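You operate a simulated robot arm through the tools that you are given. There is no shell and no other tool. Be economical: measure what you need, move in short steps, check, and stop when the job is done.

You are at the controls of a simulated two-armed robot. One attempt, no reset.

JOB
Shut and latch the rack door, then wipe its smudge off.
Fine: use the grey cloth and put it back. What is to be rubbed or washed off counts as gone when no trace of it is left.
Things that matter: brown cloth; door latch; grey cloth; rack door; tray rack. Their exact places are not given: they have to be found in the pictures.

It is judged by the outcome, as a careful person would: the job done as asked, and still so three seconds after it is handed in. It fails if anything else is knocked over, pushed out of place, dropped, spilled or broken. Flat cloth is picked up by pressing the open fingertips on it (5 to 10 N) and closing them slowly along it; thin cloth reads only 2 to 8 mm in the jaws.

ROBOT AND FRAMES
Two 7-joint arms with fingered hands on one trunk, on a base that drives. Base frame: it is fixed to the floor where the robot stands at the start and does not move with it; the origin is under the middle of the robot, x ahead of it, y to its left, z up. Lengths are in mm, angles in degrees, forces in N, time in s.
The left shoulder is at the start at [70, 145, 1212], the right one opposite. With the tool pointing down near the work surface each hand reaches from about 160 to 740 mm from the robot's upright axis, wherever it stands, measured 20 degrees to its own side. Places, roughly: brown cloth, grey cloth [2750, 250, 750]; door latch [800, 0, 900]; rack door [900, -100, 900]; tray rack [1300, -600, 900]. Payload 3.5 kg a hand.
Tool frame (each hand has its own): the origin (TCP) lies between the finger pads and is the grasp point; the fingertips stand 25 mm ahead of it; z points along the fingers, y is the line along which they close. The gripper opens to 88 mm. The gripper's body begins 29 mm behind the TCP. The gripper is a hand of 4 fingers: y runs from the thumb to the fingers, the wrist lies at [-13, -97, -162] in the tool frame, and closing takes about 1.5 s.
Orientation is that of the tool frame in the base frame, as a unit quaternion [w, x, y, z]. With the fingers straight down and the wrist toward the robot, the tool's x, y and z point along [0, 1, 0], [1, 0, 0] and [0, 0, -1] of the base frame.

CONTROLS
- The arms move only by the tool apply_moves. It takes "left_series", "right_series" or both (then of equal length, played together; a hand with none holds still); each is a list of rows, each a list of 3 entries, a list of its own where there are three numbers: the shift along the tool's x, y, z in mm, then the turn, a rotation vector about the tool's x, y, z in degrees, then the opening, from 0 (shut) to 1 (fully open). In form: [[[tx, ty, tz], [ax, ay, az], fingers], ...]. A call has 1 to 20 rows; each row is the pose to reach, as a shift and turn from the pose commanded when the call began, along the tool's axes at that moment. Each row takes 0.2 s and may step no farther than 50 mm and 8.6 degrees from the row before; otherwise, or with a gripper value out of range, the whole call is refused. A pose out of reach is approached as far as the arm can. The call stops where the force on the tool passes 40 N (or 10 N more than at its start, if that is more) or the arm is blocked; 0.2 s more then pass. The fingers move at their own pace (about 45 mm/s each) and stop on an object; they squeeze with about 25 N. The grip force told is the motor's: it shows also when the fingers shut on nothing. Time passes only in rows, and 0.2 s behind the last, so rows that repeat a pose let the fingers close. The reply holds the time, the measured pose of the TCP, the force on the tool along the base axes, the opening and the grip force, in the units named above and with some noise, with the torque about the TCP (base axes, N m) and any sound that the robot's microphone picked up.
- Cameras (640 x 400 px; columns grow to the right, rows downward): "scene" is now at [135.9, -24.6, 1536.1]; the picture's right is [-0.28, -0.96, 0.00], its down [-0.52, 0.15, -0.84] and it looks along [0.81, -0.24, -0.54] (base axes); focal length 264 px, centre (320, 200). "left" rides on the left gripper at [-64, -83, -98] in its tool frame; the picture's right is [-0.62, -0.37, 0.69], its down [0.71, -0.63, 0.30] and it looks along [0.32, 0.68, 0.65] (tool axes); focal length 265 px, centre (320, 200). "right" rides on the right gripper at [64, -83, -98] in its tool frame; the picture's right is [-0.62, 0.37, -0.69], its down [-0.71, -0.63, 0.30] and it looks along [-0.32, 0.68, 0.65] (tool axes); focal length 265 px, centre (320, 200).
- get_image(camera): a new picture of that camera. The clock stands still meanwhile.
- move_column(by): slides the trunk up (or, below 0, down) by that many mm; the arms and the scene camera ride with it, the base frame stays. It gives what a move gives, with no picture.
- roll_base(legs): drives the robot by 1 to 6 legs, each [ahead, left, turn to the left] in mm, mm and degrees, along the robot's own axes; the way and the turn of a leg run together, so that a leg with both is an arc; at most 1500 mm and 180 degrees a leg. The arms and the cameras ride along, it lands a little off, and it stops where it bumps. It gives what a move gives.
- grasp_type(shape, hand): the hand has 4 fingers and takes this shape, open, in about a second: jaw (thumb against the fingers, like two jaws); tri (thumb and two fingers); tip (a fingertip pinch); poke (one finger out to press); point (the index stretched); flat (the hand flat); cup (the hand cupped); fist (a fist). The gripper value then closes the fingers along that shape, each until it touches; the sizes above hold for jaw. It gives what a move gives, with no picture.
- head_to(pan, tilt): turns the head with the scene camera to pan (to the left, within 86 degrees either way) and tilt (down, from -29 to 69), counted from straight ahead of the robot. It gives what a move gives.
- measure_at(camera, pixels): for up to 12 pixels [column, row] of the newest picture of that camera ("zoom" is the newest enlarged one), the place [x, y, z] in the base frame of the surface seen there, good to about 3 mm. The clock stands still meanwhile.
- enlarge(camera, box): a new picture of the part [left, top, right, bottom] of that camera's present view, enlarged. The clock stands still meanwhile.
- close_job(): hands the job in; it is judged then, once.

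Go step by step. Measure first, check grasps and placings, and put right what went wrong. The budget is 80 turns and 78 pictures, counting those below and the enlarged ones. Unless the task says otherwise, let go and move clear before handing in, and close with one line.

The tools are called after "Emit:" as name(argument=value, ...) on one line, values as JSON. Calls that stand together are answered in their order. apply_moves: Moves the arms, as the interface text tells. Its arguments: {"type":"object","properties":{"left_series":{"type":"array"},"right_series":{"type":"array"}},"required":[]} The other tools are called the same way: move_column (by) slides the trunk up or down; grasp_type (shape, hand) gives the hand a shape; roll_base (legs) drives the base; head_to (pan, tilt) turns the head that bears the scene camera; get_image (camera) takes a picture; measure_at (camera, pixels) gives the place of the surface under pixels of a picture; enlarge (camera, box) takes an enlarged picture of a part of a camera's view; close_job () hands the job in.

At the start:

```text
time_s: 0.0
left_eef_pos: [532.8, 175.8, 1225.2]
left_orientation: [0.0, 0.707, 0.707, 0.0]
left_wrist_force: [0.1, -0.3, -0.8]
left_wrist_torque: [0.0, -0.03, 0.01]
left_opening: 87.7
left_finger_force: 0.0
left_shape: jaw
right_eef_pos: [474.4, -299.9, 1277.0]
right_orientation: [0.0, 0.707, 0.707, 0.001]
right_wrist_force: [0.4, 0.3, 0.0]
right_wrist_torque: [-0.01, 0.01, 0.0]
right_opening: 87.5
right_finger_force: 0.0
right_shape: jaw
trunk travel left (down, up): [-775.0, 65.0]
robot x, y, heading: [1.7, -1.6, -0.0]
head pan, tilt: [-16.3, 32.7]
```

scene: 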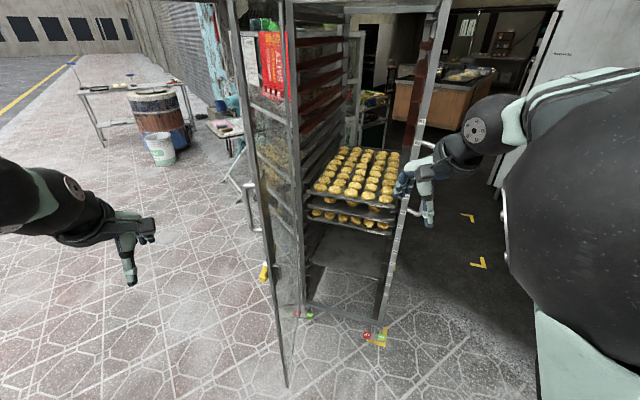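
right: 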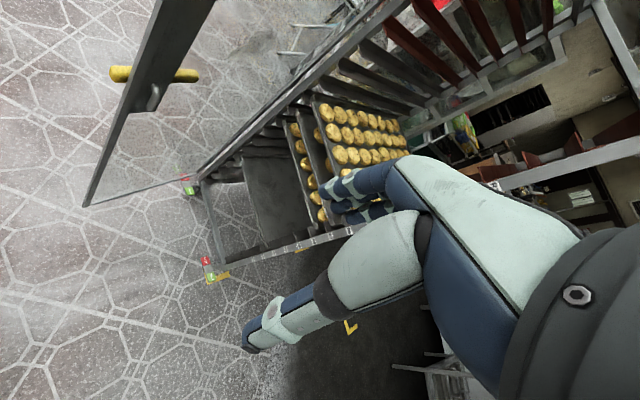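
left: 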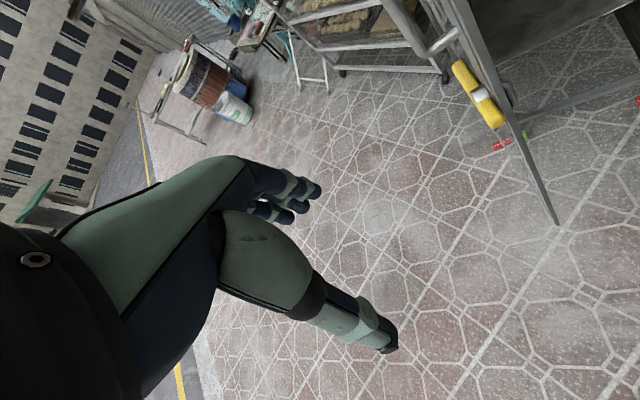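

The scene shows an open glass door (about columns 230-300) and the rack opening (300-450). I'll enlarge for detail and measure key points.

Emit:
enlarge(camera="scene", box=[200, 0, 460, 400])

Emit:
measure_at(camera="scene", pixels=[[287, 385], [288, 10], [232, 10], [265, 272], [250, 205], [382, 320], [440, 20], [303, 300], [262, 185], [290, 316], [380, 340], [411, 190]])

Emit:
enlarge(camera="scene", box=[60, 60, 260, 190])

```text
1.00 times, centred on (330, 200) of scene (not enlarged: the box is as wide or as high as the picture)
```

zoom: 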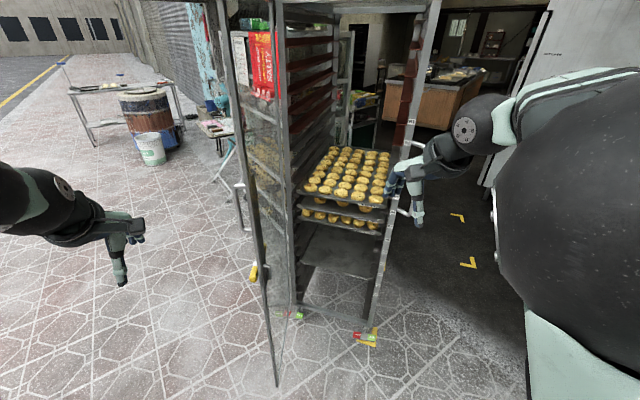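

```text
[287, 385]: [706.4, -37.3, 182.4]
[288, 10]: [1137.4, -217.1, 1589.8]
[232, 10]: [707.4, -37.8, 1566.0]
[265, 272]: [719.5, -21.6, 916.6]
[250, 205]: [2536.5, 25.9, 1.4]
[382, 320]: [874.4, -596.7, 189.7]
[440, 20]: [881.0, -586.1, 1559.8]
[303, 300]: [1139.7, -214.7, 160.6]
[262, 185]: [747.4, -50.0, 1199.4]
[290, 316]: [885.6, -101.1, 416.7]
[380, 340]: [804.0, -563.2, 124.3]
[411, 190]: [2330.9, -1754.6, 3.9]
```

```text
3.08 times, centred on (160, 125) of scene
```

zoom: 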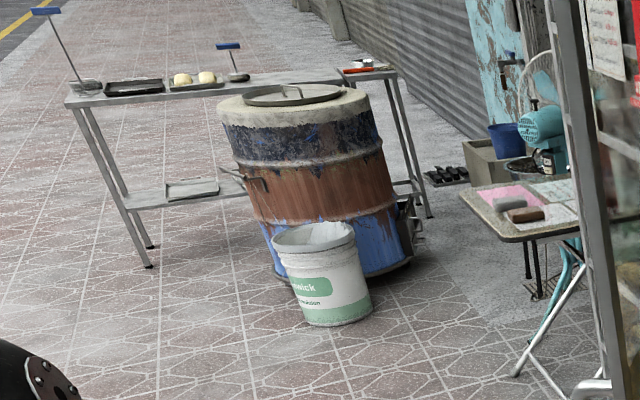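

The rack's hinge post is at about (1139,-216), the free edge of the door at (707,-38), and the latch post at (880,-590). I'll look at the latch and the catch closely.

Emit:
enlarge(camera="left", box=[420, 20, 560, 160])

Emit:
enlarge(camera="right", box=[80, 20, 240, 130])

Emit:
enlarge(camera="scene", box=[230, 160, 430, 290])

Emit:
enlarge(camera="scene", box=[210, 0, 450, 150])

```text
2.86 times, centred on (490, 90) of left
```

zoom: 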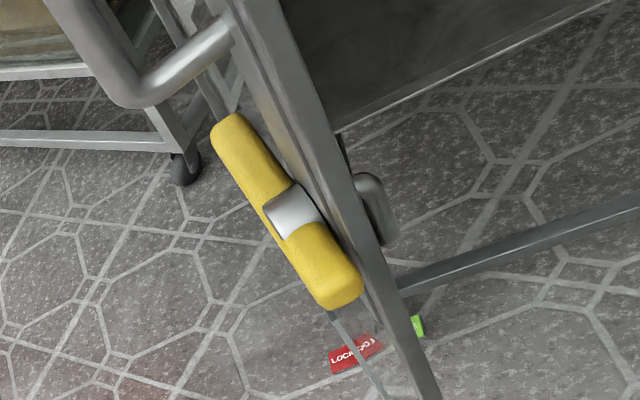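

```text
3.64 times, centred on (160, 75) of right
```

zoom: 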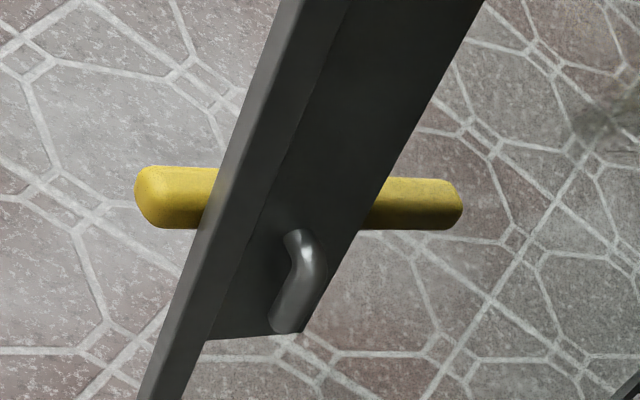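

```text
3.08 times, centred on (330, 225) of scene
```

zoom: 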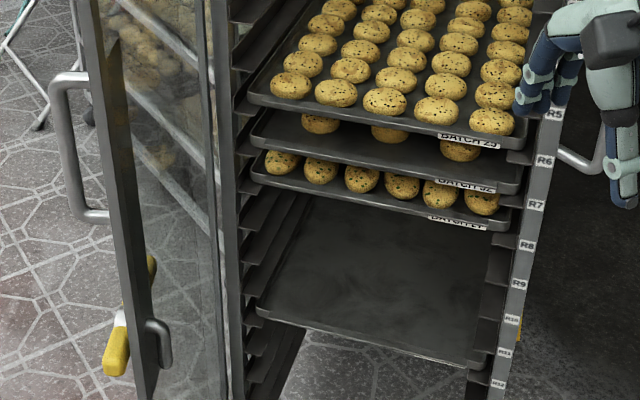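

```text
2.67 times, centred on (330, 75) of scene
```

zoom: 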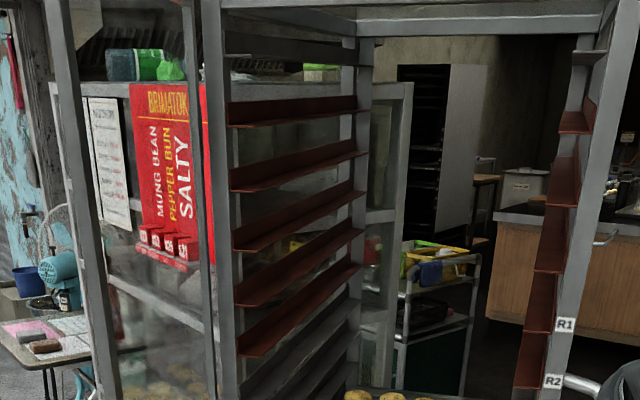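

The latch is a yellow turn lever with a hook on the inner face. I'll check the red/green tags at the castors, and the catch side of the rack.

Emit:
enlarge(camera="scene", box=[270, 290, 410, 380])

Emit:
enlarge(camera="right", box=[170, 160, 310, 300])

Emit:
measure_at(camera="scene", pixels=[[254, 184], [252, 228], [235, 184], [265, 276], [270, 252], [281, 270], [390, 275], [400, 230]])

```text
4.44 times, centred on (340, 335) of scene
```

zoom: 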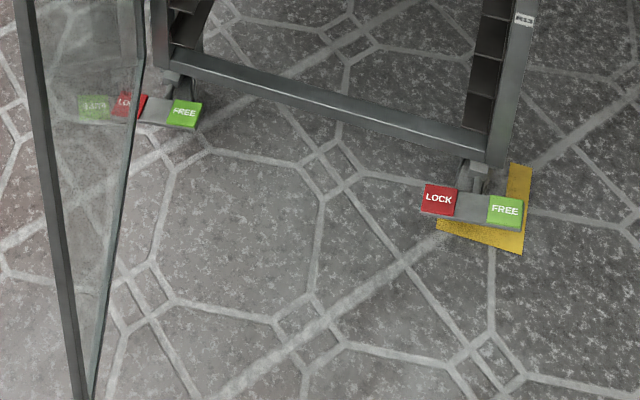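

```text
2.86 times, centred on (240, 230) of right
```

zoom: 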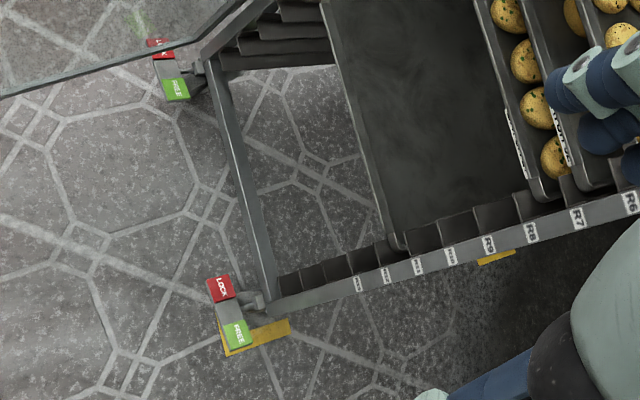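

```text
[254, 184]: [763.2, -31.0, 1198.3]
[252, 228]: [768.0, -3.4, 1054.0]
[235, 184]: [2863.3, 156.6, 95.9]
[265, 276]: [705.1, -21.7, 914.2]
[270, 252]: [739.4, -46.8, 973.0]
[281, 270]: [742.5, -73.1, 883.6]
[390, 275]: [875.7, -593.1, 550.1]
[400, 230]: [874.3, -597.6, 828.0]
```

I'll measure the pedal ends' heights to see whether the castors are braked (the last zoom is the right camera's).

Emit:
measure_at(camera="zoom", pixels=[[221, 288], [238, 333], [175, 88], [161, 55], [228, 310]])

Emit:
measure_at(camera="scene", pixels=[[366, 333], [381, 336], [310, 314], [380, 327], [285, 280], [232, 370]])

```text
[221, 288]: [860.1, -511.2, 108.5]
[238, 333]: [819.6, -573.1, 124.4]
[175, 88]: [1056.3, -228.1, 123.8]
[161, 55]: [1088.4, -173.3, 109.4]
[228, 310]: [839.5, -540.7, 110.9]
```

```text
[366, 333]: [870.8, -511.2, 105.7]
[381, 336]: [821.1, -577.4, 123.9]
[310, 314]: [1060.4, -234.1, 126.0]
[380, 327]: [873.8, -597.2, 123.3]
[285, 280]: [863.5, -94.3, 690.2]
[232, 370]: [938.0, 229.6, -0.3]
```

LOCK ends are pressed down (about 108 vs 124), so the castors are braked. Now I'll measure the lever's orientation in the left camera.

Emit:
measure_at(camera="left", pixels=[[460, 66], [463, 72], [472, 82], [480, 93], [490, 110], [497, 120], [495, 78], [511, 107], [509, 91], [443, 43], [430, 52]])

Emit:
measure_at(camera="right", pixels=[[120, 74], [188, 75], [153, 90], [152, 102], [140, 85], [150, 60]])

```text
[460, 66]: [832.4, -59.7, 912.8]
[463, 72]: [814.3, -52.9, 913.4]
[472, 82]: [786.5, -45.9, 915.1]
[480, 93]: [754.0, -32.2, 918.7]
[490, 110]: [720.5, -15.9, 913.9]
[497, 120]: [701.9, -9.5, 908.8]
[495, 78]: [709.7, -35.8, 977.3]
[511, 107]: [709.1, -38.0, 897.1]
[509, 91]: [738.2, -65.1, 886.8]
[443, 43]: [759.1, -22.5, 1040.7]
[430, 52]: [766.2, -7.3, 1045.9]
```

```text
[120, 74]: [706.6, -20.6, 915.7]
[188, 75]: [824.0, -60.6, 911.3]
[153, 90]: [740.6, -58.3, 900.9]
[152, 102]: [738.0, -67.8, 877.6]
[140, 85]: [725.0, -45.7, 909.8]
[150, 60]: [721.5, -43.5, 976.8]
```

The lever is horizontal (from about (700,-10) to (832,-60), z≈912, pivot about (750,-32)) with its hook hanging down inside. I'll first point the left hand forward, then drive to face the rack front.

Emit:
apply_moves(left_series=[[[2, -6, -6], [-8.2, 0, 0], 1], [[4, -12, -12], [-16.4, 0, 0], 0.8], [[6, -18, -18], [-24.6, 0, 0], 0.5], [[9, -24, -24], [-32.8, 0, 0], 0.2], [[11, -30, -30], [-41, 0, 0], 0], [[13, -36, -36], [-49.2, 0, 0], 0], [[15, -42, -42], [-57.4, 0, 0], 0], [[18, -48, -48], [-65.6, 0, 0], 0], [[20, -54, -54], [-73.8, 0, 0], 0], [[22, -60, -60], [-82, 0, 0], 0], [[24, -63, -65], [-90, 0, 0], 0]])

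Emit:
roll_base(legs=[[283, 133, 0], [0, 0, -34.7]])

Emit:
head_to(pan=0, tilt=35)

Emit:
get_image(camera="scene")

```text
time_s: 2.4
left_eef_pos: [470.6, 195.3, 1290.7]
left_orientation: [0.499, 0.5, 0.5, 0.502]
left_wrist_force: [0.1, -1.2, 0.0]
left_wrist_torque: [0.0, 0.0, 0.01]
left_opening: 0.0
left_finger_force: 25.3
left_shape: jaw
left hand out of reach, approached as far as the arm can: row 8, 9, 10
right_eef_pos: [474.8, -304.3, 1276.7]
right_orientation: [-0.002, 0.707, 0.707, 0.001]
right_wrist_force: [-0.1, 0.2, 0.4]
right_wrist_torque: [0.04, 0.0, 0.03]
right_opening: 87.7
right_finger_force: 0.1
right_shape: jaw
trunk travel left (down, up): [-775.0, 65.0]
robot x, y, heading: [-1.0, 0.0, 0.2]
head pan, tilt: [-16.3, 32.7]
```

```text
time_s: 6.2
left_eef_pos: [785.0, 35.0, 1289.8]
left_orientation: [0.624, 0.624, 0.332, 0.332]
left_wrist_force: [-0.1, 0.5, 0.0]
left_wrist_torque: [-0.03, 0.01, 0.01]
left_opening: 0.0
left_finger_force: 25.2
left_shape: jaw
right_eef_pos: [508.0, -381.8, 1277.9]
right_orientation: [0.0, 0.883, 0.469, 0.0]
right_wrist_force: [0.2, -0.9, 1.4]
right_wrist_torque: [-0.01, -0.01, 0.0]
right_opening: 87.7
right_finger_force: 0.1
right_shape: jaw
trunk travel left (down, up): [-775.0, 65.0]
robot x, y, heading: [282.7, 132.0, -34.1]
head pan, tilt: [-16.3, 32.7]
```

```text
time_s: 6.9
left_eef_pos: [784.8, 34.4, 1290.0]
left_orientation: [0.625, 0.625, 0.331, 0.331]
left_wrist_force: [-0.1, 0.6, -0.1]
left_wrist_torque: [0.02, -0.02, -0.02]
left_opening: 0.0
left_finger_force: 25.4
left_shape: jaw
right_eef_pos: [506.0, -382.0, 1278.5]
right_orientation: [0.0, 0.883, 0.469, 0.0]
right_wrist_force: [-0.2, 0.3, 0.9]
right_wrist_torque: [0.02, -0.02, 0.04]
right_opening: 87.5
right_finger_force: 0.2
right_shape: jaw
trunk travel left (down, up): [-775.0, 65.0]
robot x, y, heading: [281.8, 129.3, -34.2]
head pan, tilt: [0.0, 35.0]
```

```text
66 pictures are left
```

scene: 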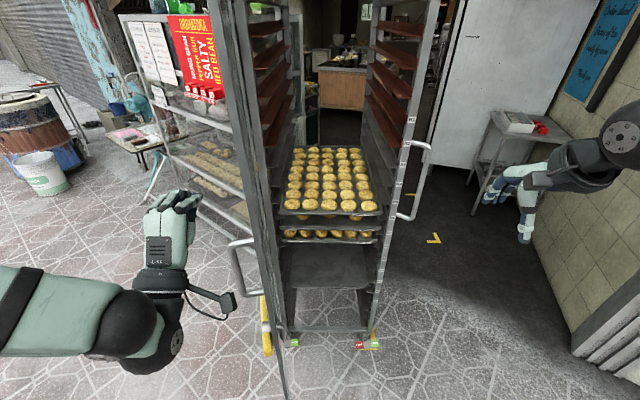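

The left hand stands just outside the door (pixel (175,215)), clear by about 80 mm. I'll sweep it rightward along the door's arc, pushing the stile above the handle.

Emit:
apply_moves(left_series=[[[-25, 0, 5], [0, 0, 0], 0], [[-50, 0, 9], [0, 0, 0], 0], [[-76, 0, 14], [0, 0, 0], 0], [[-93, 0, 18], [0, 0, 0], 0], [[-110, 0, 22], [0, 0, 0], 0], [[-127, 0, 26], [0, 0, 0], 0], [[-145, 0, 33], [0, 0, 0], 0], [[-164, 0, 40], [0, 0, 0], 0], [[-183, 0, 47], [0, 0, 0], 0], [[-200, 0, 56], [0, 0, 0], 0], [[-218, 0, 65], [0, 0, 0], 0], [[-235, 0, 75], [0, 0, 0], 0]])

Emit:
get_image(camera="scene")

```text
time_s: 9.5
left_eef_pos: [714.9, -202.4, 1289.4]
left_orientation: [0.625, 0.625, 0.331, 0.331]
left_wrist_force: [0.6, 0.7, -0.5]
left_wrist_torque: [0.0, -0.03, 0.01]
left_opening: 0.0
left_finger_force: 24.9
left_shape: jaw
right_eef_pos: [506.2, -381.8, 1277.7]
right_orientation: [-0.001, 0.884, 0.468, 0.0]
right_wrist_force: [0.4, -0.5, 0.1]
right_wrist_torque: [-0.01, 0.0, 0.05]
right_opening: 87.5
right_finger_force: 0.0
right_shape: jaw
trunk travel left (down, up): [-775.0, 65.0]
robot x, y, heading: [282.9, 130.4, -34.0]
head pan, tilt: [0.0, 35.0]
```

```text
65 pictures are left
```

scene: 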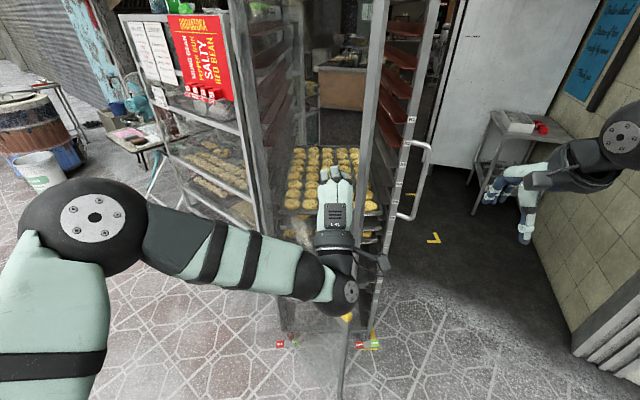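

The door follows with almost no force; its edge is now at column ~365. Continue the sweep.

Emit:
apply_moves(left_series=[[[-16, 0, 12], [0, 0, 0], 0], [[-32, 0, 24], [0, 0, 0], 0], [[-47, 0, 36], [0, 0, 0], 0], [[-64, 0, 51], [0, 0, 0], 0], [[-80, 0, 67], [0, 0, 0], 0], [[-92, 0, 81], [0, 0, 0], 0], [[-104, 0, 95], [0, 0, 0], 0], [[-104, 0, 113], [0, 0, 0], 0], [[-104, 0, 131], [0, 0, 0], 0], [[-104, 0, 150], [0, 0, 0], 0], [[-103, 0, 170], [0, 0, 0], 0]])

Emit:
get_image(camera="scene")

```text
time_s: 11.9
left_eef_pos: [790.3, -375.4, 1288.6]
left_orientation: [0.624, 0.626, 0.331, 0.331]
left_wrist_force: [0.8, 0.8, -0.5]
left_wrist_torque: [-0.01, -0.03, 0.0]
left_opening: 0.0
left_finger_force: 25.0
left_shape: jaw
left hand out of reach, approached as far as the arm can: row 11
right_eef_pos: [509.2, -382.0, 1277.5]
right_orientation: [0.0, 0.884, 0.468, -0.001]
right_wrist_force: [0.7, -0.3, 1.1]
right_wrist_torque: [0.0, 0.0, -0.02]
right_opening: 87.5
right_finger_force: 0.0
right_shape: jaw
trunk travel left (down, up): [-775.0, 65.0]
robot x, y, heading: [282.3, 134.8, -34.2]
head pan, tilt: [0.0, 35.0]
```

```text
64 pictures are left
```

scene: 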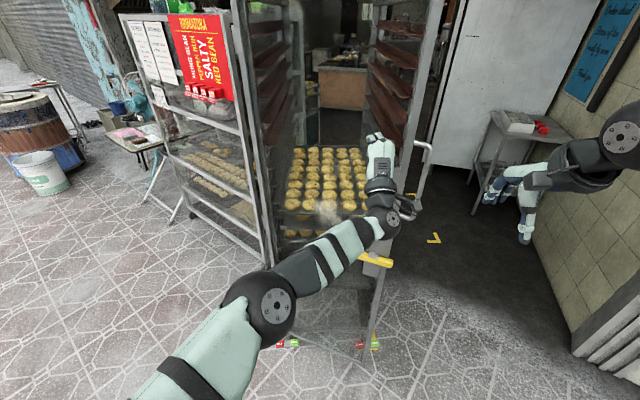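

The door is mostly shut (edge near column 380), and a whitish smudge shows at (328,212). The left arm is at full reach, so I'll drive ahead 90 mm to carry the push on, then look.

Emit:
roll_base(legs=[[90, 0, 0]])

Emit:
get_image(camera="scene")

```text
time_s: 13.1
left_eef_pos: [861.4, -423.2, 1291.5]
left_orientation: [0.626, 0.623, 0.331, 0.332]
left_wrist_force: [0.4, 0.2, 0.1]
left_wrist_torque: [-0.02, 0.0, -0.02]
left_opening: 0.2
left_finger_force: 25.3
left_shape: jaw
right_eef_pos: [579.9, -429.3, 1279.0]
right_orientation: [0.002, 0.883, 0.469, 0.001]
right_wrist_force: [-1.0, -0.2, 0.4]
right_wrist_torque: [-0.04, -0.02, 0.02]
right_opening: 87.6
right_finger_force: 0.1
right_shape: jaw
trunk travel left (down, up): [-775.0, 65.0]
robot x, y, heading: [359.5, 81.5, -34.3]
head pan, tilt: [0.0, 35.0]
```

```text
63 pictures are left
```

scene: 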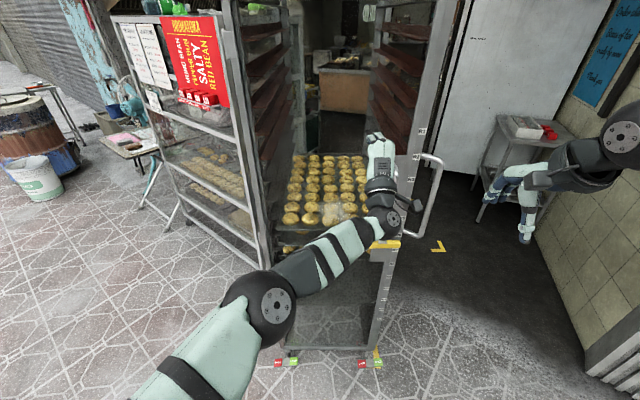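

Let me measure the door's present position at its lever and edges.

Emit:
measure_at(camera="scene", pixels=[[378, 245], [396, 243], [400, 260], [443, 30], [420, 80], [430, 225], [370, 345], [438, 165]])

Emit:
enlarge(camera="scene", box=[340, 120, 460, 290])

```text
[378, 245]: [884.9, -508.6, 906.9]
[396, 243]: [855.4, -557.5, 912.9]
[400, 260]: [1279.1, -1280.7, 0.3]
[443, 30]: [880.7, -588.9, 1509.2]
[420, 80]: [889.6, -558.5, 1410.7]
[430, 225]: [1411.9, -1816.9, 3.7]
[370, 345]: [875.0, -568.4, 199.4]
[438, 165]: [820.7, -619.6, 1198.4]
```

```text
2.35 times, centred on (400, 205) of scene
```

zoom: 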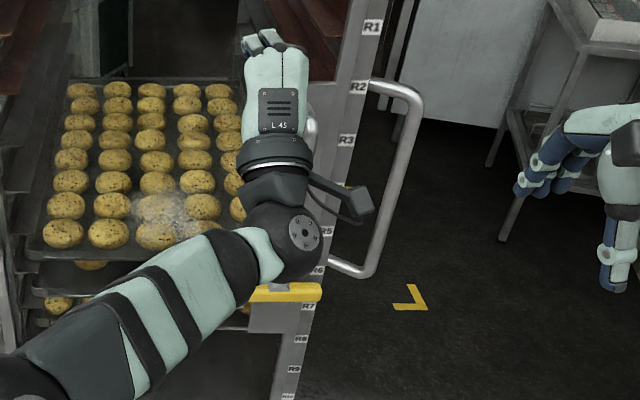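

The door coasted nearly shut (lever at ~40 mm in front of the posts). I'll retract the left hand, drive closer and look at the whole door.

Emit:
apply_moves(left_series=[[[5, 0, -40], [0, 0, 0], 0], [[10, 0, -80], [0, 0, 0], 0], [[30, 0, -120], [0, 0, 0], 0], [[60, 0, -160], [0, 0, 0], 0], [[100, 0, -190], [0, 0, 0], 0], [[140, 0, -210], [0, 0, 0], 0], [[180, 0, -230], [0, 0, 0], 0], [[220, 0, -240], [0, 0, 0], 0], [[260, 0, -250], [0, 0, 0], 0]])

Emit:
roll_base(legs=[[90, 0, 0]])

Emit:
get_image(camera="scene")

```text
time_s: 15.1
left_eef_pos: [808.0, -70.1, 1296.1]
left_orientation: [0.624, 0.626, 0.332, 0.331]
left_wrist_force: [-0.1, 0.4, -0.7]
left_wrist_torque: [0.01, -0.01, 0.0]
left_opening: 0.1
left_finger_force: 25.2
left_shape: jaw
left hand out of reach, approached as far as the arm can: row 7, 8, 9
right_eef_pos: [581.7, -431.4, 1278.0]
right_orientation: [0.001, 0.883, 0.468, 0.0]
right_wrist_force: [0.1, 0.0, 0.0]
right_wrist_torque: [0.0, 0.03, 0.02]
right_opening: 87.6
right_finger_force: 0.1
right_shape: jaw
trunk travel left (down, up): [-775.0, 65.0]
robot x, y, heading: [360.7, 82.4, -34.2]
head pan, tilt: [0.0, 35.0]
```

```text
time_s: 16.2
left_eef_pos: [880.7, -120.7, 1297.6]
left_orientation: [0.625, 0.625, 0.33, 0.331]
left_wrist_force: [0.4, 1.3, 0.1]
left_wrist_torque: [0.01, 0.03, 0.03]
left_opening: 0.0
left_finger_force: 25.0
left_shape: jaw
right_eef_pos: [653.3, -480.5, 1279.2]
right_orientation: [0.002, 0.883, 0.468, 0.001]
right_wrist_force: [-0.8, -0.4, 0.6]
right_wrist_torque: [-0.02, 0.0, 0.0]
right_opening: 87.5
right_finger_force: 0.1
right_shape: jaw
trunk travel left (down, up): [-775.0, 65.0]
robot x, y, heading: [432.1, 31.9, -34.0]
head pan, tilt: [0.0, 35.0]
```

```text
61 pictures are left
```

scene: 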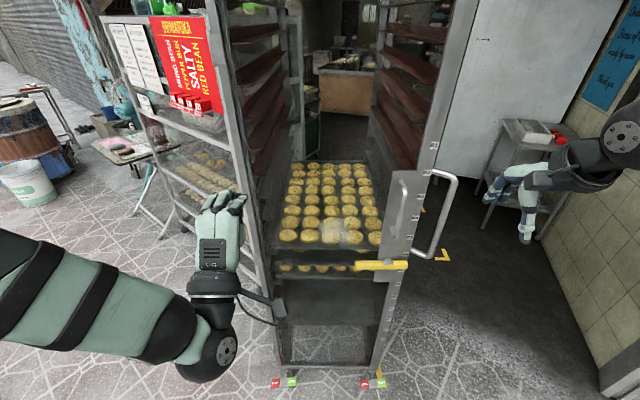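

The door looks flush, smudge at about (343,230), lever at (380,266). Enlarge both.

Emit:
enlarge(camera="scene", box=[340, 170, 450, 290])

Emit:
measure_at(camera="scene", pixels=[[358, 266], [380, 265], [403, 265], [381, 271], [400, 190], [410, 210], [343, 230], [330, 225], [352, 240], [290, 300], [330, 330], [392, 262]])

Emit:
enlarge(camera="scene", box=[270, 160, 410, 290])

Emit:
measure_at(camera="zoom", pixels=[[300, 190], [330, 200], [360, 190], [330, 240], [345, 260], [460, 80], [420, 60]])

```text
3.33 times, centred on (395, 230) of scene
```

zoom: 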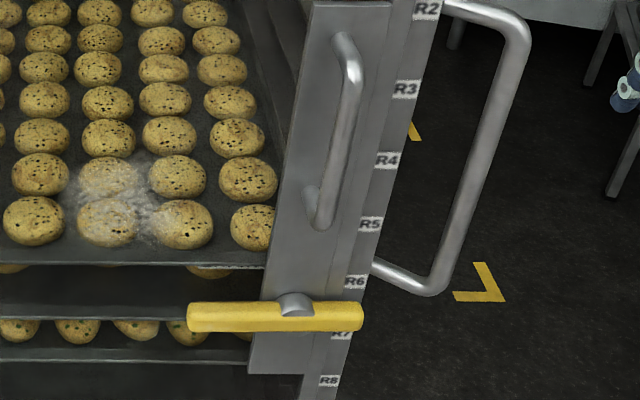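

```text
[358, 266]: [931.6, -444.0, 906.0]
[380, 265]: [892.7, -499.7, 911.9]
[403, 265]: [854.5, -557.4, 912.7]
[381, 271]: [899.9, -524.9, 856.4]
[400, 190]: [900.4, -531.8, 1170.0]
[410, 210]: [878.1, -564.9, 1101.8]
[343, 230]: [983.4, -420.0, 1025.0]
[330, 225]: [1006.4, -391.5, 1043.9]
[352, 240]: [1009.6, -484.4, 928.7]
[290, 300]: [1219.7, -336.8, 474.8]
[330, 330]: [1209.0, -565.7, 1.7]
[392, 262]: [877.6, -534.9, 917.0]
```

```text
3.08 times, centred on (340, 225) of scene
```

zoom: 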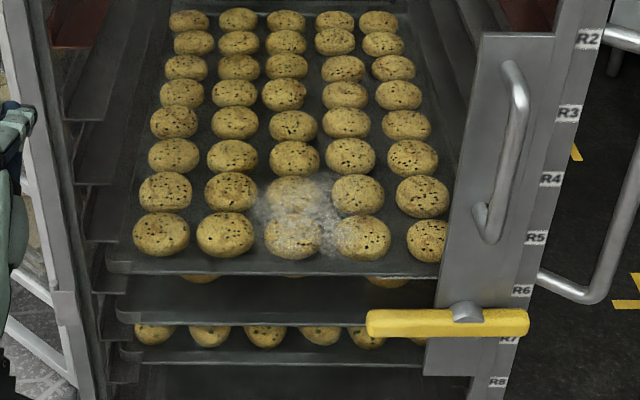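

```text
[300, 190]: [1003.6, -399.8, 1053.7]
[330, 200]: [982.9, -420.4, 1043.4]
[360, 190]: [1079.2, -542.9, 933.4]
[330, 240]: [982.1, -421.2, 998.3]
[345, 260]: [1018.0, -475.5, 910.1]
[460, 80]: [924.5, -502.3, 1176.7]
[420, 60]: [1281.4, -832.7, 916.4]
```

The smudge is centred at about (993,-410,1028); the lever pivots near (878,-535,915) with its long arm to the left, hook hanging down inside. I'll bring the right hand, closed and pointing forward, to just above the long arm.

Emit:
apply_moves(right_series=[[[15, 0, 25], [-8.2, 0, 0], 0.8], [[31, 0, 51], [-16.4, 0, 0], 0.6], [[46, 0, 76], [-24.6, 0, 0], 0.4], [[61, 0, 101], [-32.8, 0, 0], 0.2], [[77, 10, 127], [-41, 0, 0], 0], [[92, 20, 152], [-49.2, 0, 0], 0], [[108, 35, 178], [-57.4, 0, 0], 0], [[123, 50, 203], [-65.6, 0, 0], 0], [[138, 65, 228], [-73.8, 0, 0], 0], [[154, 80, 254], [-82, 0, 0], 0], [[169, 99, 279], [-90, 0, 0], 0]])

Emit:
get_image(camera="scene")

Emit:
get_image(camera="right")

```text
time_s: 18.6
left_eef_pos: [885.7, -123.9, 1295.4]
left_orientation: [0.623, 0.626, 0.332, 0.331]
left_wrist_force: [0.4, -0.6, 0.4]
left_wrist_torque: [-0.03, -0.02, -0.01]
left_opening: 0.2
left_finger_force: 25.1
left_shape: jaw
right_eef_pos: [869.3, -415.2, 1087.7]
right_orientation: [0.626, 0.624, 0.33, 0.331]
right_wrist_force: [0.7, 0.1, 0.3]
right_wrist_torque: [0.0, -0.01, -0.03]
right_opening: 0.1
right_finger_force: 25.1
right_shape: jaw
right hand out of reach, approached as far as the arm can: row 5, 6, 9, 10, 11
trunk travel left (down, up): [-775.0, 65.0]
robot x, y, heading: [432.3, 31.3, -33.9]
head pan, tilt: [0.0, 35.0]
```

```text
58 pictures are left
```

scene: 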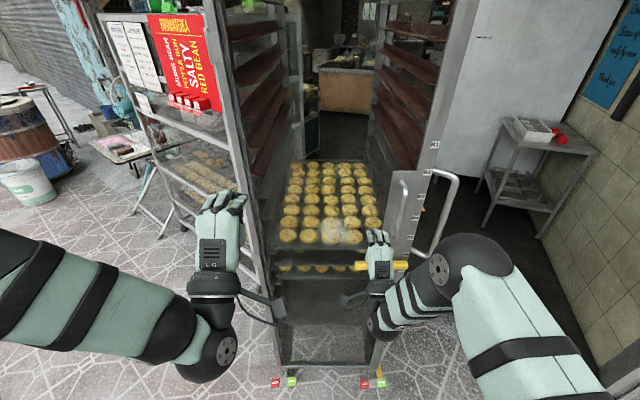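

```text
57 pictures are left
```

right: 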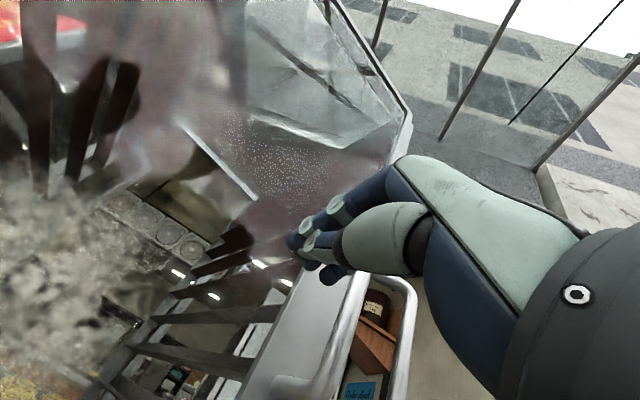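

The right hand stopped at z 1088, out of reach low; u is right (over the long arm). I'll lower the trunk 130 so the whole posture comes down to z≈957.

Emit:
move_column(by=-130)

Emit:
get_image(camera="scene")

```text
time_s: 20.1
left_eef_pos: [884.1, -122.5, 1166.6]
left_orientation: [0.624, 0.626, 0.331, 0.331]
left_wrist_force: [-0.4, -0.8, -0.2]
left_wrist_torque: [-0.01, -0.04, 0.02]
left_opening: 0.0
left_finger_force: 25.2
left_shape: jaw
right_eef_pos: [868.6, -412.6, 959.3]
right_orientation: [0.625, 0.624, 0.332, 0.332]
right_wrist_force: [-0.2, -0.3, 0.5]
right_wrist_torque: [-0.02, 0.01, -0.01]
right_opening: 0.0
right_finger_force: 25.4
right_shape: jaw
trunk travel left (down, up): [-645.0, 195.0]
robot x, y, heading: [431.4, 29.8, -34.0]
head pan, tilt: [0.0, 35.0]
```

```text
56 pictures are left
```

scene: 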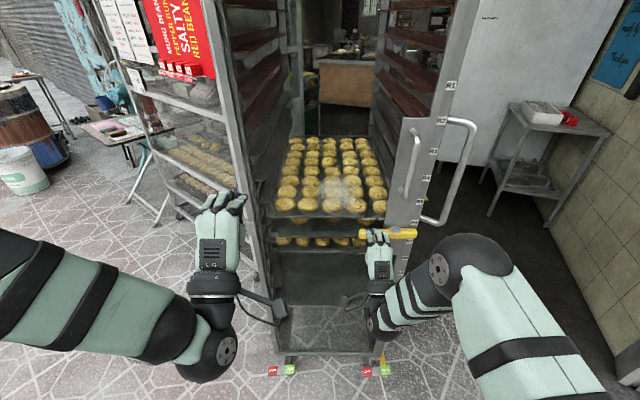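

Test step: move forward toward the door above the lever.

Emit:
apply_moves(right_series=[[[0, 0, 15], [0, 0, 0], 0], [[0, 0, 30], [0, 0, 0], 0]])

```text
time_s: 20.7
left_eef_pos: [883.1, -122.4, 1164.3]
left_orientation: [0.624, 0.627, 0.331, 0.33]
left_wrist_force: [0.6, -0.2, 0.0]
left_wrist_torque: [0.02, -0.03, 0.02]
left_opening: 0.5
left_finger_force: 24.9
left_shape: jaw
right_eef_pos: [893.4, -427.8, 959.7]
right_orientation: [0.625, 0.624, 0.332, 0.332]
right_wrist_force: [-0.1, 0.0, -0.2]
right_wrist_torque: [0.0, 0.01, 0.0]
right_opening: 0.0
right_finger_force: 24.3
right_shape: jaw
trunk travel left (down, up): [-645.0, 195.0]
robot x, y, heading: [435.4, 34.7, -33.9]
head pan, tilt: [0.0, 35.0]
```

It follows precisely. Forward 30 more (tips ~26 mm from the post plane), then look from the scene camera.

Emit:
apply_moves(right_series=[[[0, 0, 15], [0, 0, 0], 0], [[0, 0, 30], [0, 0, 0], 0]])

Emit:
enlarge(camera="scene", box=[320, 170, 440, 290])

```text
time_s: 21.3
left_eef_pos: [883.8, -122.9, 1165.7]
left_orientation: [0.624, 0.626, 0.331, 0.331]
left_wrist_force: [-0.3, -0.4, -0.2]
left_wrist_torque: [-0.01, 0.02, -0.02]
left_opening: 0.0
left_finger_force: 24.7
left_shape: jaw
right_eef_pos: [916.9, -446.0, 959.3]
right_orientation: [0.624, 0.624, 0.332, 0.332]
right_wrist_force: [-0.6, 0.4, 0.0]
right_wrist_torque: [0.05, -0.02, 0.02]
right_opening: 0.2
right_finger_force: 25.3
right_shape: jaw
trunk travel left (down, up): [-645.0, 195.0]
robot x, y, heading: [433.5, 38.1, -34.2]
head pan, tilt: [0.0, 35.0]
```

```text
3.33 times, centred on (380, 230) of scene
```

zoom: 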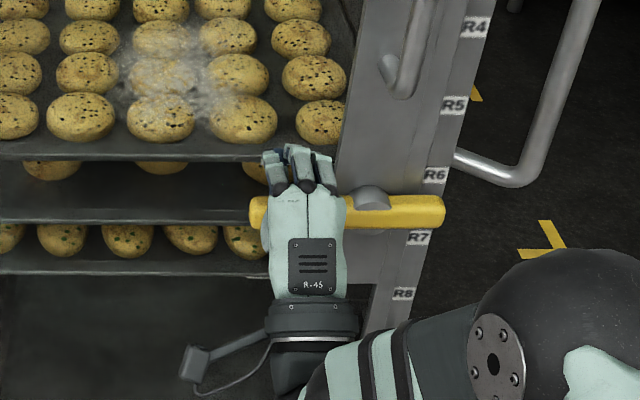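

The closed fingers are above the lever's long arm at zoom (300,170). To have downward reach I'll back off, raise the hand 150 and lower the trunk 150.

Emit:
apply_moves(right_series=[[[0, 0, -30], [0, 0, 0], 0], [[0, 40, -40], [0, 0, 0], 0], [[0, 80, -40], [0, 0, 0], 0], [[0, 120, -40], [0, 0, 0], 0], [[0, 150, -40], [0, 0, 0], 0]])

Emit:
move_column(by=-150)

Emit:
apply_moves(right_series=[[[0, 0, 20], [0, 0, 0], 0], [[0, 0, 40], [0, 0, 0], 0], [[0, -8, 40], [0, 0, 0], 0], [[0, -16, 40], [0, 0, 0], 0]])

```text
time_s: 22.5
left_eef_pos: [883.8, -122.0, 1166.3]
left_orientation: [0.624, 0.625, 0.331, 0.331]
left_wrist_force: [-0.5, -0.6, -0.1]
left_wrist_torque: [-0.02, -0.04, -0.01]
left_opening: 0.0
left_finger_force: 25.2
left_shape: jaw
right_eef_pos: [885.1, -423.7, 1110.2]
right_orientation: [0.625, 0.623, 0.332, 0.332]
right_wrist_force: [0.9, 0.0, -0.8]
right_wrist_torque: [-0.03, 0.01, -0.03]
right_opening: 0.0
right_finger_force: 25.0
right_shape: jaw
trunk travel left (down, up): [-645.0, 195.0]
robot x, y, heading: [434.0, 30.8, -33.8]
head pan, tilt: [0.0, 35.0]
```

```text
time_s: 24.3
left_eef_pos: [884.3, -123.3, 1016.1]
left_orientation: [0.623, 0.625, 0.332, 0.332]
left_wrist_force: [-0.3, -0.3, 0.0]
left_wrist_torque: [-0.01, -0.02, -0.01]
left_opening: 0.0
left_finger_force: 24.9
left_shape: jaw
right_eef_pos: [885.2, -425.3, 959.6]
right_orientation: [0.625, 0.625, 0.332, 0.332]
right_wrist_force: [0.8, -0.5, -0.9]
right_wrist_torque: [0.0, 0.01, 0.0]
right_opening: 0.0
right_finger_force: 25.2
right_shape: jaw
trunk travel left (down, up): [-495.0, 345.0]
robot x, y, heading: [430.5, 29.7, -34.2]
head pan, tilt: [0.0, 35.0]
```

```text
time_s: 25.3
left_eef_pos: [883.6, -122.9, 1016.3]
left_orientation: [0.624, 0.626, 0.331, 0.33]
left_wrist_force: [0.6, -0.1, 0.0]
left_wrist_torque: [0.01, -0.02, -0.01]
left_opening: 0.0
left_finger_force: 24.8
left_shape: jaw
right_eef_pos: [919.6, -446.4, 942.2]
right_orientation: [0.625, 0.624, 0.332, 0.331]
right_wrist_force: [0.6, 0.0, -0.8]
right_wrist_torque: [0.01, 0.01, 0.04]
right_opening: 0.0
right_finger_force: 25.3
right_shape: jaw
trunk travel left (down, up): [-495.0, 345.0]
robot x, y, heading: [434.1, 29.2, -34.0]
head pan, tilt: [0.0, 35.0]
```

No contact yet at z 942. Push down slowly along the arc.

Emit:
apply_moves(right_series=[[[0, -6, 0], [0, 0, 0], 0], [[0, -12, 0], [0, 0, 0], 0], [[0, -18, 0], [0, 0, 0], 0], [[0, -24, 0], [0, 0, 0], 0], [[0, -32, 0], [0, 0, 0], 0], [[0, -40, 0], [0, 0, 0], 0], [[-2, -49, 0], [0, 0, 0], 0]])

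Emit:
enlarge(camera="scene", box=[320, 120, 440, 240])

```text
time_s: 26.9
left_eef_pos: [883.8, -123.5, 1015.5]
left_orientation: [0.624, 0.625, 0.332, 0.331]
left_wrist_force: [-0.7, -0.3, 1.7]
left_wrist_torque: [-0.04, -0.01, 0.01]
left_opening: 0.1
left_finger_force: 25.7
left_shape: jaw
right_eef_pos: [917.6, -449.8, 893.2]
right_orientation: [0.625, 0.624, 0.332, 0.331]
right_wrist_force: [-0.4, 0.4, 0.5]
right_wrist_torque: [0.01, 0.03, 0.03]
right_opening: 0.0
right_finger_force: 24.9
right_shape: jaw
trunk travel left (down, up): [-495.0, 345.0]
robot x, y, heading: [429.1, 32.3, -34.1]
head pan, tilt: [0.0, 35.0]
```

```text
3.33 times, centred on (380, 180) of scene
```

zoom: 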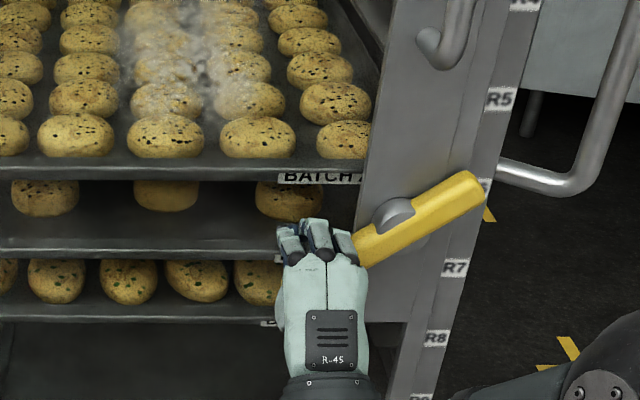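

The lever has turned about 30° freely. Continue the arc toward vertical.

Emit:
apply_moves(right_series=[[[-3, -12, 0], [0, 0, 0], 0], [[-7, -24, 0], [0, 0, 0], 0], [[-12, -34, 0], [0, 0, 0], 0], [[-17, -43, 0], [0, 0, 0], 0], [[-23, -50, 0], [0, 0, 0], 0], [[-30, -57, 0], [0, 0, 0], 0], [[-38, -62, 0], [0, 0, 0], 0], [[-46, -66, 0], [0, 0, 0], 0]])

Emit:
enlarge(camera="scene", box=[320, 120, 440, 240])

```text
time_s: 28.7
left_eef_pos: [884.7, -120.7, 1016.4]
left_orientation: [0.624, 0.625, 0.332, 0.331]
left_wrist_force: [-0.5, 0.0, 0.4]
left_wrist_torque: [0.02, 0.0, 0.0]
left_opening: 0.0
left_finger_force: 25.0
left_shape: jaw
right_eef_pos: [893.2, -484.5, 829.9]
right_orientation: [0.625, 0.623, 0.332, 0.333]
right_wrist_force: [2.6, 6.3, 2.0]
right_wrist_torque: [-0.07, 0.01, 0.08]
right_opening: 0.0
right_finger_force: 25.2
right_shape: jaw
trunk travel left (down, up): [-495.0, 345.0]
robot x, y, heading: [433.9, 33.8, -33.9]
head pan, tilt: [0.0, 35.0]
```

```text
3.33 times, centred on (380, 180) of scene
```

zoom: 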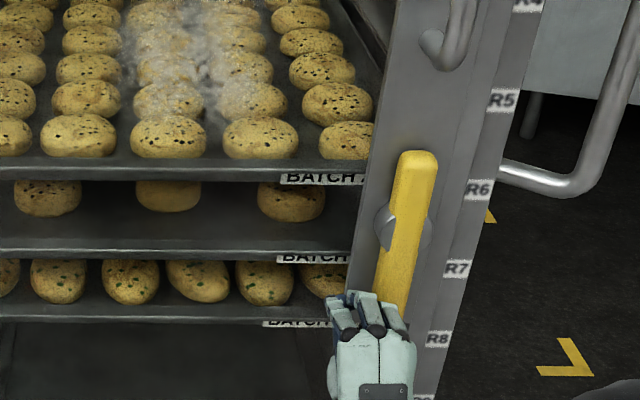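

The lever is near vertical with a 7 N resistance starting. Push a little further right to seat it.

Emit:
apply_moves(right_series=[[[-4, 0, 0], [0, 0, 0], 0], [[-8, 0, 0], [0, 0, 0], 0], [[-12, 0, 0], [0, 0, 0], 0], [[-15, 0, 0], [0, 0, 0], 0]])

Emit:
enlarge(camera="scene", box=[320, 120, 440, 240])

```text
time_s: 29.6
left_eef_pos: [884.5, -118.6, 1015.5]
left_orientation: [0.623, 0.625, 0.333, 0.333]
left_wrist_force: [-0.7, -0.2, -0.7]
left_wrist_torque: [-0.01, -0.02, 0.01]
left_opening: 0.0
left_finger_force: 24.9
left_shape: jaw
right_eef_pos: [893.2, -486.4, 829.2]
right_orientation: [0.62, 0.622, 0.335, 0.342]
right_wrist_force: [10.6, 15.1, 1.8]
right_wrist_torque: [0.01, -0.02, 0.27]
right_opening: 0.0
right_finger_force: 25.0
right_shape: jaw
trunk travel left (down, up): [-495.0, 345.0]
robot x, y, heading: [433.3, 32.2, -33.5]
head pan, tilt: [0.0, 35.0]
stopped in row 4 (right hand): the force on the tool passed its limit at 41 N (the readings are from after the stop); the commanded pose is now the measured one
```

```text
3.33 times, centred on (380, 180) of scene
```

zoom: 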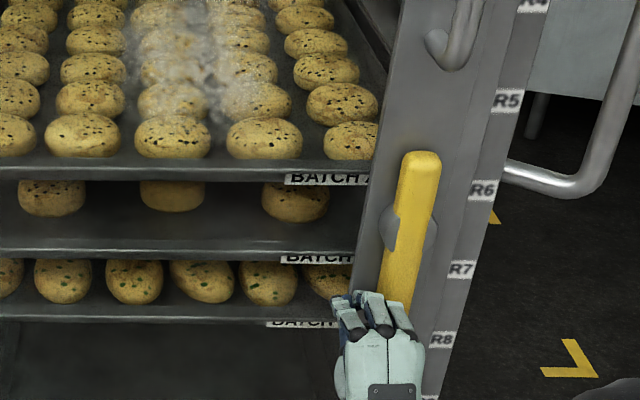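

The lever hit its stop vertical. Back the hand off and check the door's plane and latch.

Emit:
apply_moves(right_series=[[[10, 0, -10], [0, 0, 0], 0], [[20, 0, -40], [0, 0, 0], 0], [[20, 0, -80], [0, 0, 0], 0]])

Emit:
get_image(camera="scene")

Emit:
measure_at(camera="scene", pixels=[[398, 185], [393, 200], [403, 130], [425, 100], [434, 120], [440, 30], [402, 235], [392, 270]])

Emit:
get_image(camera="right")

```text
time_s: 30.4
left_eef_pos: [883.1, -120.6, 1015.5]
left_orientation: [0.624, 0.625, 0.332, 0.332]
left_wrist_force: [0.4, -0.5, 0.6]
left_wrist_torque: [-0.02, -0.02, -0.01]
left_opening: 0.0
left_finger_force: 24.4
left_shape: jaw
right_eef_pos: [838.6, -440.2, 839.6]
right_orientation: [0.621, 0.624, 0.334, 0.337]
right_wrist_force: [0.3, 0.0, -0.7]
right_wrist_torque: [-0.01, -0.01, 0.01]
right_opening: 0.0
right_finger_force: 25.2
right_shape: jaw
right hand out of reach, approached as far as the arm can: row 3
trunk travel left (down, up): [-495.0, 345.0]
robot x, y, heading: [431.5, 32.2, -33.7]
head pan, tilt: [0.0, 35.0]
```

```text
51 pictures are left
```

scene: 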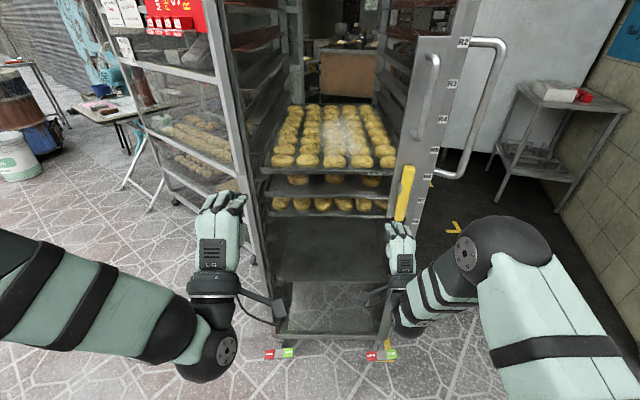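

```text
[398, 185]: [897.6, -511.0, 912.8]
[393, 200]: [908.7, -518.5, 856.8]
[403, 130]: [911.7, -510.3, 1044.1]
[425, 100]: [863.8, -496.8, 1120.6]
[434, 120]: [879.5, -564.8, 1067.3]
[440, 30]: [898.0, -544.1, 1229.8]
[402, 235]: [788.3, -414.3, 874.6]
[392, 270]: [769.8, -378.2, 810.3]
```

```text
50 pictures are left
```

right: 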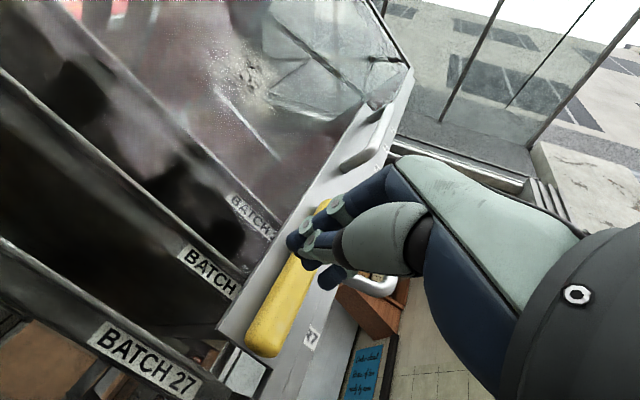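

The door is flush and lever vertical. To prove it's latched I'll grip the handle bar (u≈424, z 1046–1195) with the right hand rolled 90° and pull lightly.

Emit:
apply_moves(right_series=[[[-6, 25, -5], [0, 0, -8.2], 0.2], [[-12, 51, -11], [0, 0, -16.4], 0.4], [[-19, 76, -11], [0, 0, -24.6], 0.6], [[-25, 102, -11], [0, 0, -32.8], 0.8], [[-31, 127, -11], [0, 0, -41], 0.8], [[-38, 153, -11], [0, 0, -49.2], 0.8], [[-44, 178, -11], [0, 0, -57.4], 0.8], [[-50, 204, -11], [0, 0, -65.6], 0.8], [[-56, 229, -11], [0, 0, -73.8], 0.8], [[-63, 255, -11], [0, 0, -82], 0.8], [[-69, 280, -11], [0, 0, -90], 0.8]])

Emit:
get_image(camera="scene")

Emit:
measure_at(camera="scene", pixels=[[430, 100], [424, 122], [434, 70], [423, 136]])

```text
time_s: 32.8
left_eef_pos: [883.9, -120.2, 1015.6]
left_orientation: [0.622, 0.627, 0.332, 0.331]
left_wrist_force: [0.0, -0.2, 0.3]
left_wrist_torque: [0.0, -0.01, 0.0]
left_opening: 0.0
left_finger_force: 24.6
left_shape: jaw
right_eef_pos: [800.0, -500.5, 1122.3]
right_orientation: [0.678, 0.202, 0.678, -0.2]
right_wrist_force: [0.0, 0.1, -0.9]
right_wrist_torque: [0.03, 0.01, 0.04]
right_opening: 70.6
right_finger_force: 0.1
right_shape: jaw
right hand out of reach, approached as far as the arm can: row 9, 10, 11
trunk travel left (down, up): [-495.0, 345.0]
robot x, y, heading: [432.4, 34.1, -33.9]
head pan, tilt: [0.0, 35.0]
```

```text
49 pictures are left
```

scene: 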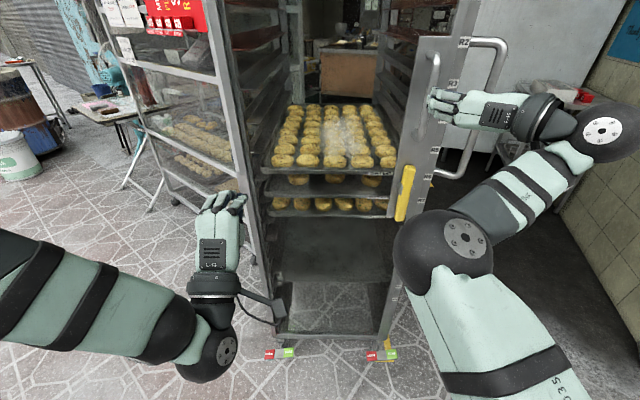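

```text
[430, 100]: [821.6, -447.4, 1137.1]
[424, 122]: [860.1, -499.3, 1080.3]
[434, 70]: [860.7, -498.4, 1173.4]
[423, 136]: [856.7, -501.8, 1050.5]
```

The handle bar is at u≈392, n≈65. Shift 35 mm left, 50 forward, close and then pull.

Emit:
apply_moves(right_series=[[[0, 18, 0], [0, 0, 0], 0.8], [[0, 35, 0], [0, 0, 0], 0.8], [[0, 35, 18], [0, 0, 0], 0.8], [[0, 35, 35], [0, 0, 0], 0.8], [[0, 35, 50], [0, 0, 0], 0.8], [[0, 35, 50], [0, 0, 0], 0.5], [[0, 35, 50], [0, 0, 0], 0.3], [[0, 35, 50], [0, 0, 0], 0.1], [[0, 35, 50], [0, 0, 0], 0], [[0, 35, 50], [0, 0, 0], 0], [[0, 35, 50], [0, 0, 0], 0]])

Emit:
apply_moves(right_series=[[[0, 0, -5], [0, 0, 0], 0], [[0, 0, -10], [0, 0, 0], 0], [[0, 0, -15], [0, 0, 0], 0], [[0, 0, -18], [0, 0, 0], 0], [[0, 0, -18], [0, 0, 0], 0]])

Emit:
get_image(camera="scene")

```text
time_s: 35.2
left_eef_pos: [885.7, -121.2, 1014.0]
left_orientation: [0.622, 0.627, 0.332, 0.331]
left_wrist_force: [0.2, -0.5, -0.1]
left_wrist_torque: [0.0, -0.02, -0.01]
left_opening: 0.0
left_finger_force: 25.0
left_shape: jaw
right_eef_pos: [862.2, -501.8, 1124.0]
right_orientation: [0.679, 0.205, 0.676, -0.201]
right_wrist_force: [7.6, -7.3, 4.5]
right_wrist_torque: [-0.06, 0.04, 0.02]
right_opening: 3.9
right_finger_force: 24.5
right_shape: jaw
right hand out of reach, approached as far as the arm can: row 1, 2
trunk travel left (down, up): [-495.0, 345.0]
robot x, y, heading: [434.6, 31.0, -33.8]
head pan, tilt: [0.0, 35.0]
```

```text
time_s: 35.8
left_eef_pos: [890.0, -125.2, 1013.5]
left_orientation: [0.621, 0.627, 0.334, 0.332]
left_wrist_force: [0.0, 0.1, 0.7]
left_wrist_torque: [0.01, 0.0, 0.0]
left_opening: 0.0
left_finger_force: 25.0
left_shape: jaw
right_eef_pos: [859.8, -501.3, 1122.3]
right_orientation: [0.68, 0.206, 0.675, -0.199]
right_wrist_force: [23.0, -19.5, 10.2]
right_wrist_torque: [-0.03, 0.02, 0.0]
right_opening: 3.5
right_finger_force: 24.9
right_shape: jaw
trunk travel left (down, up): [-495.0, 345.0]
robot x, y, heading: [435.3, 32.7, -33.6]
head pan, tilt: [0.0, 35.0]
stopped in row 2 (right hand): the force on the tool passed its limit at 44 N (the readings are from after the stop); the commanded pose is now the measured one
```

```text
48 pictures are left
```

scene: 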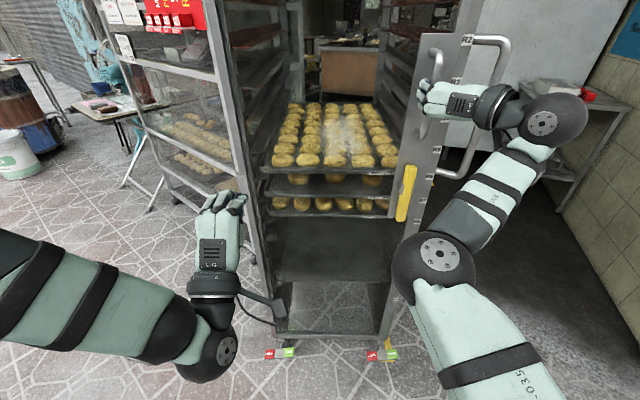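

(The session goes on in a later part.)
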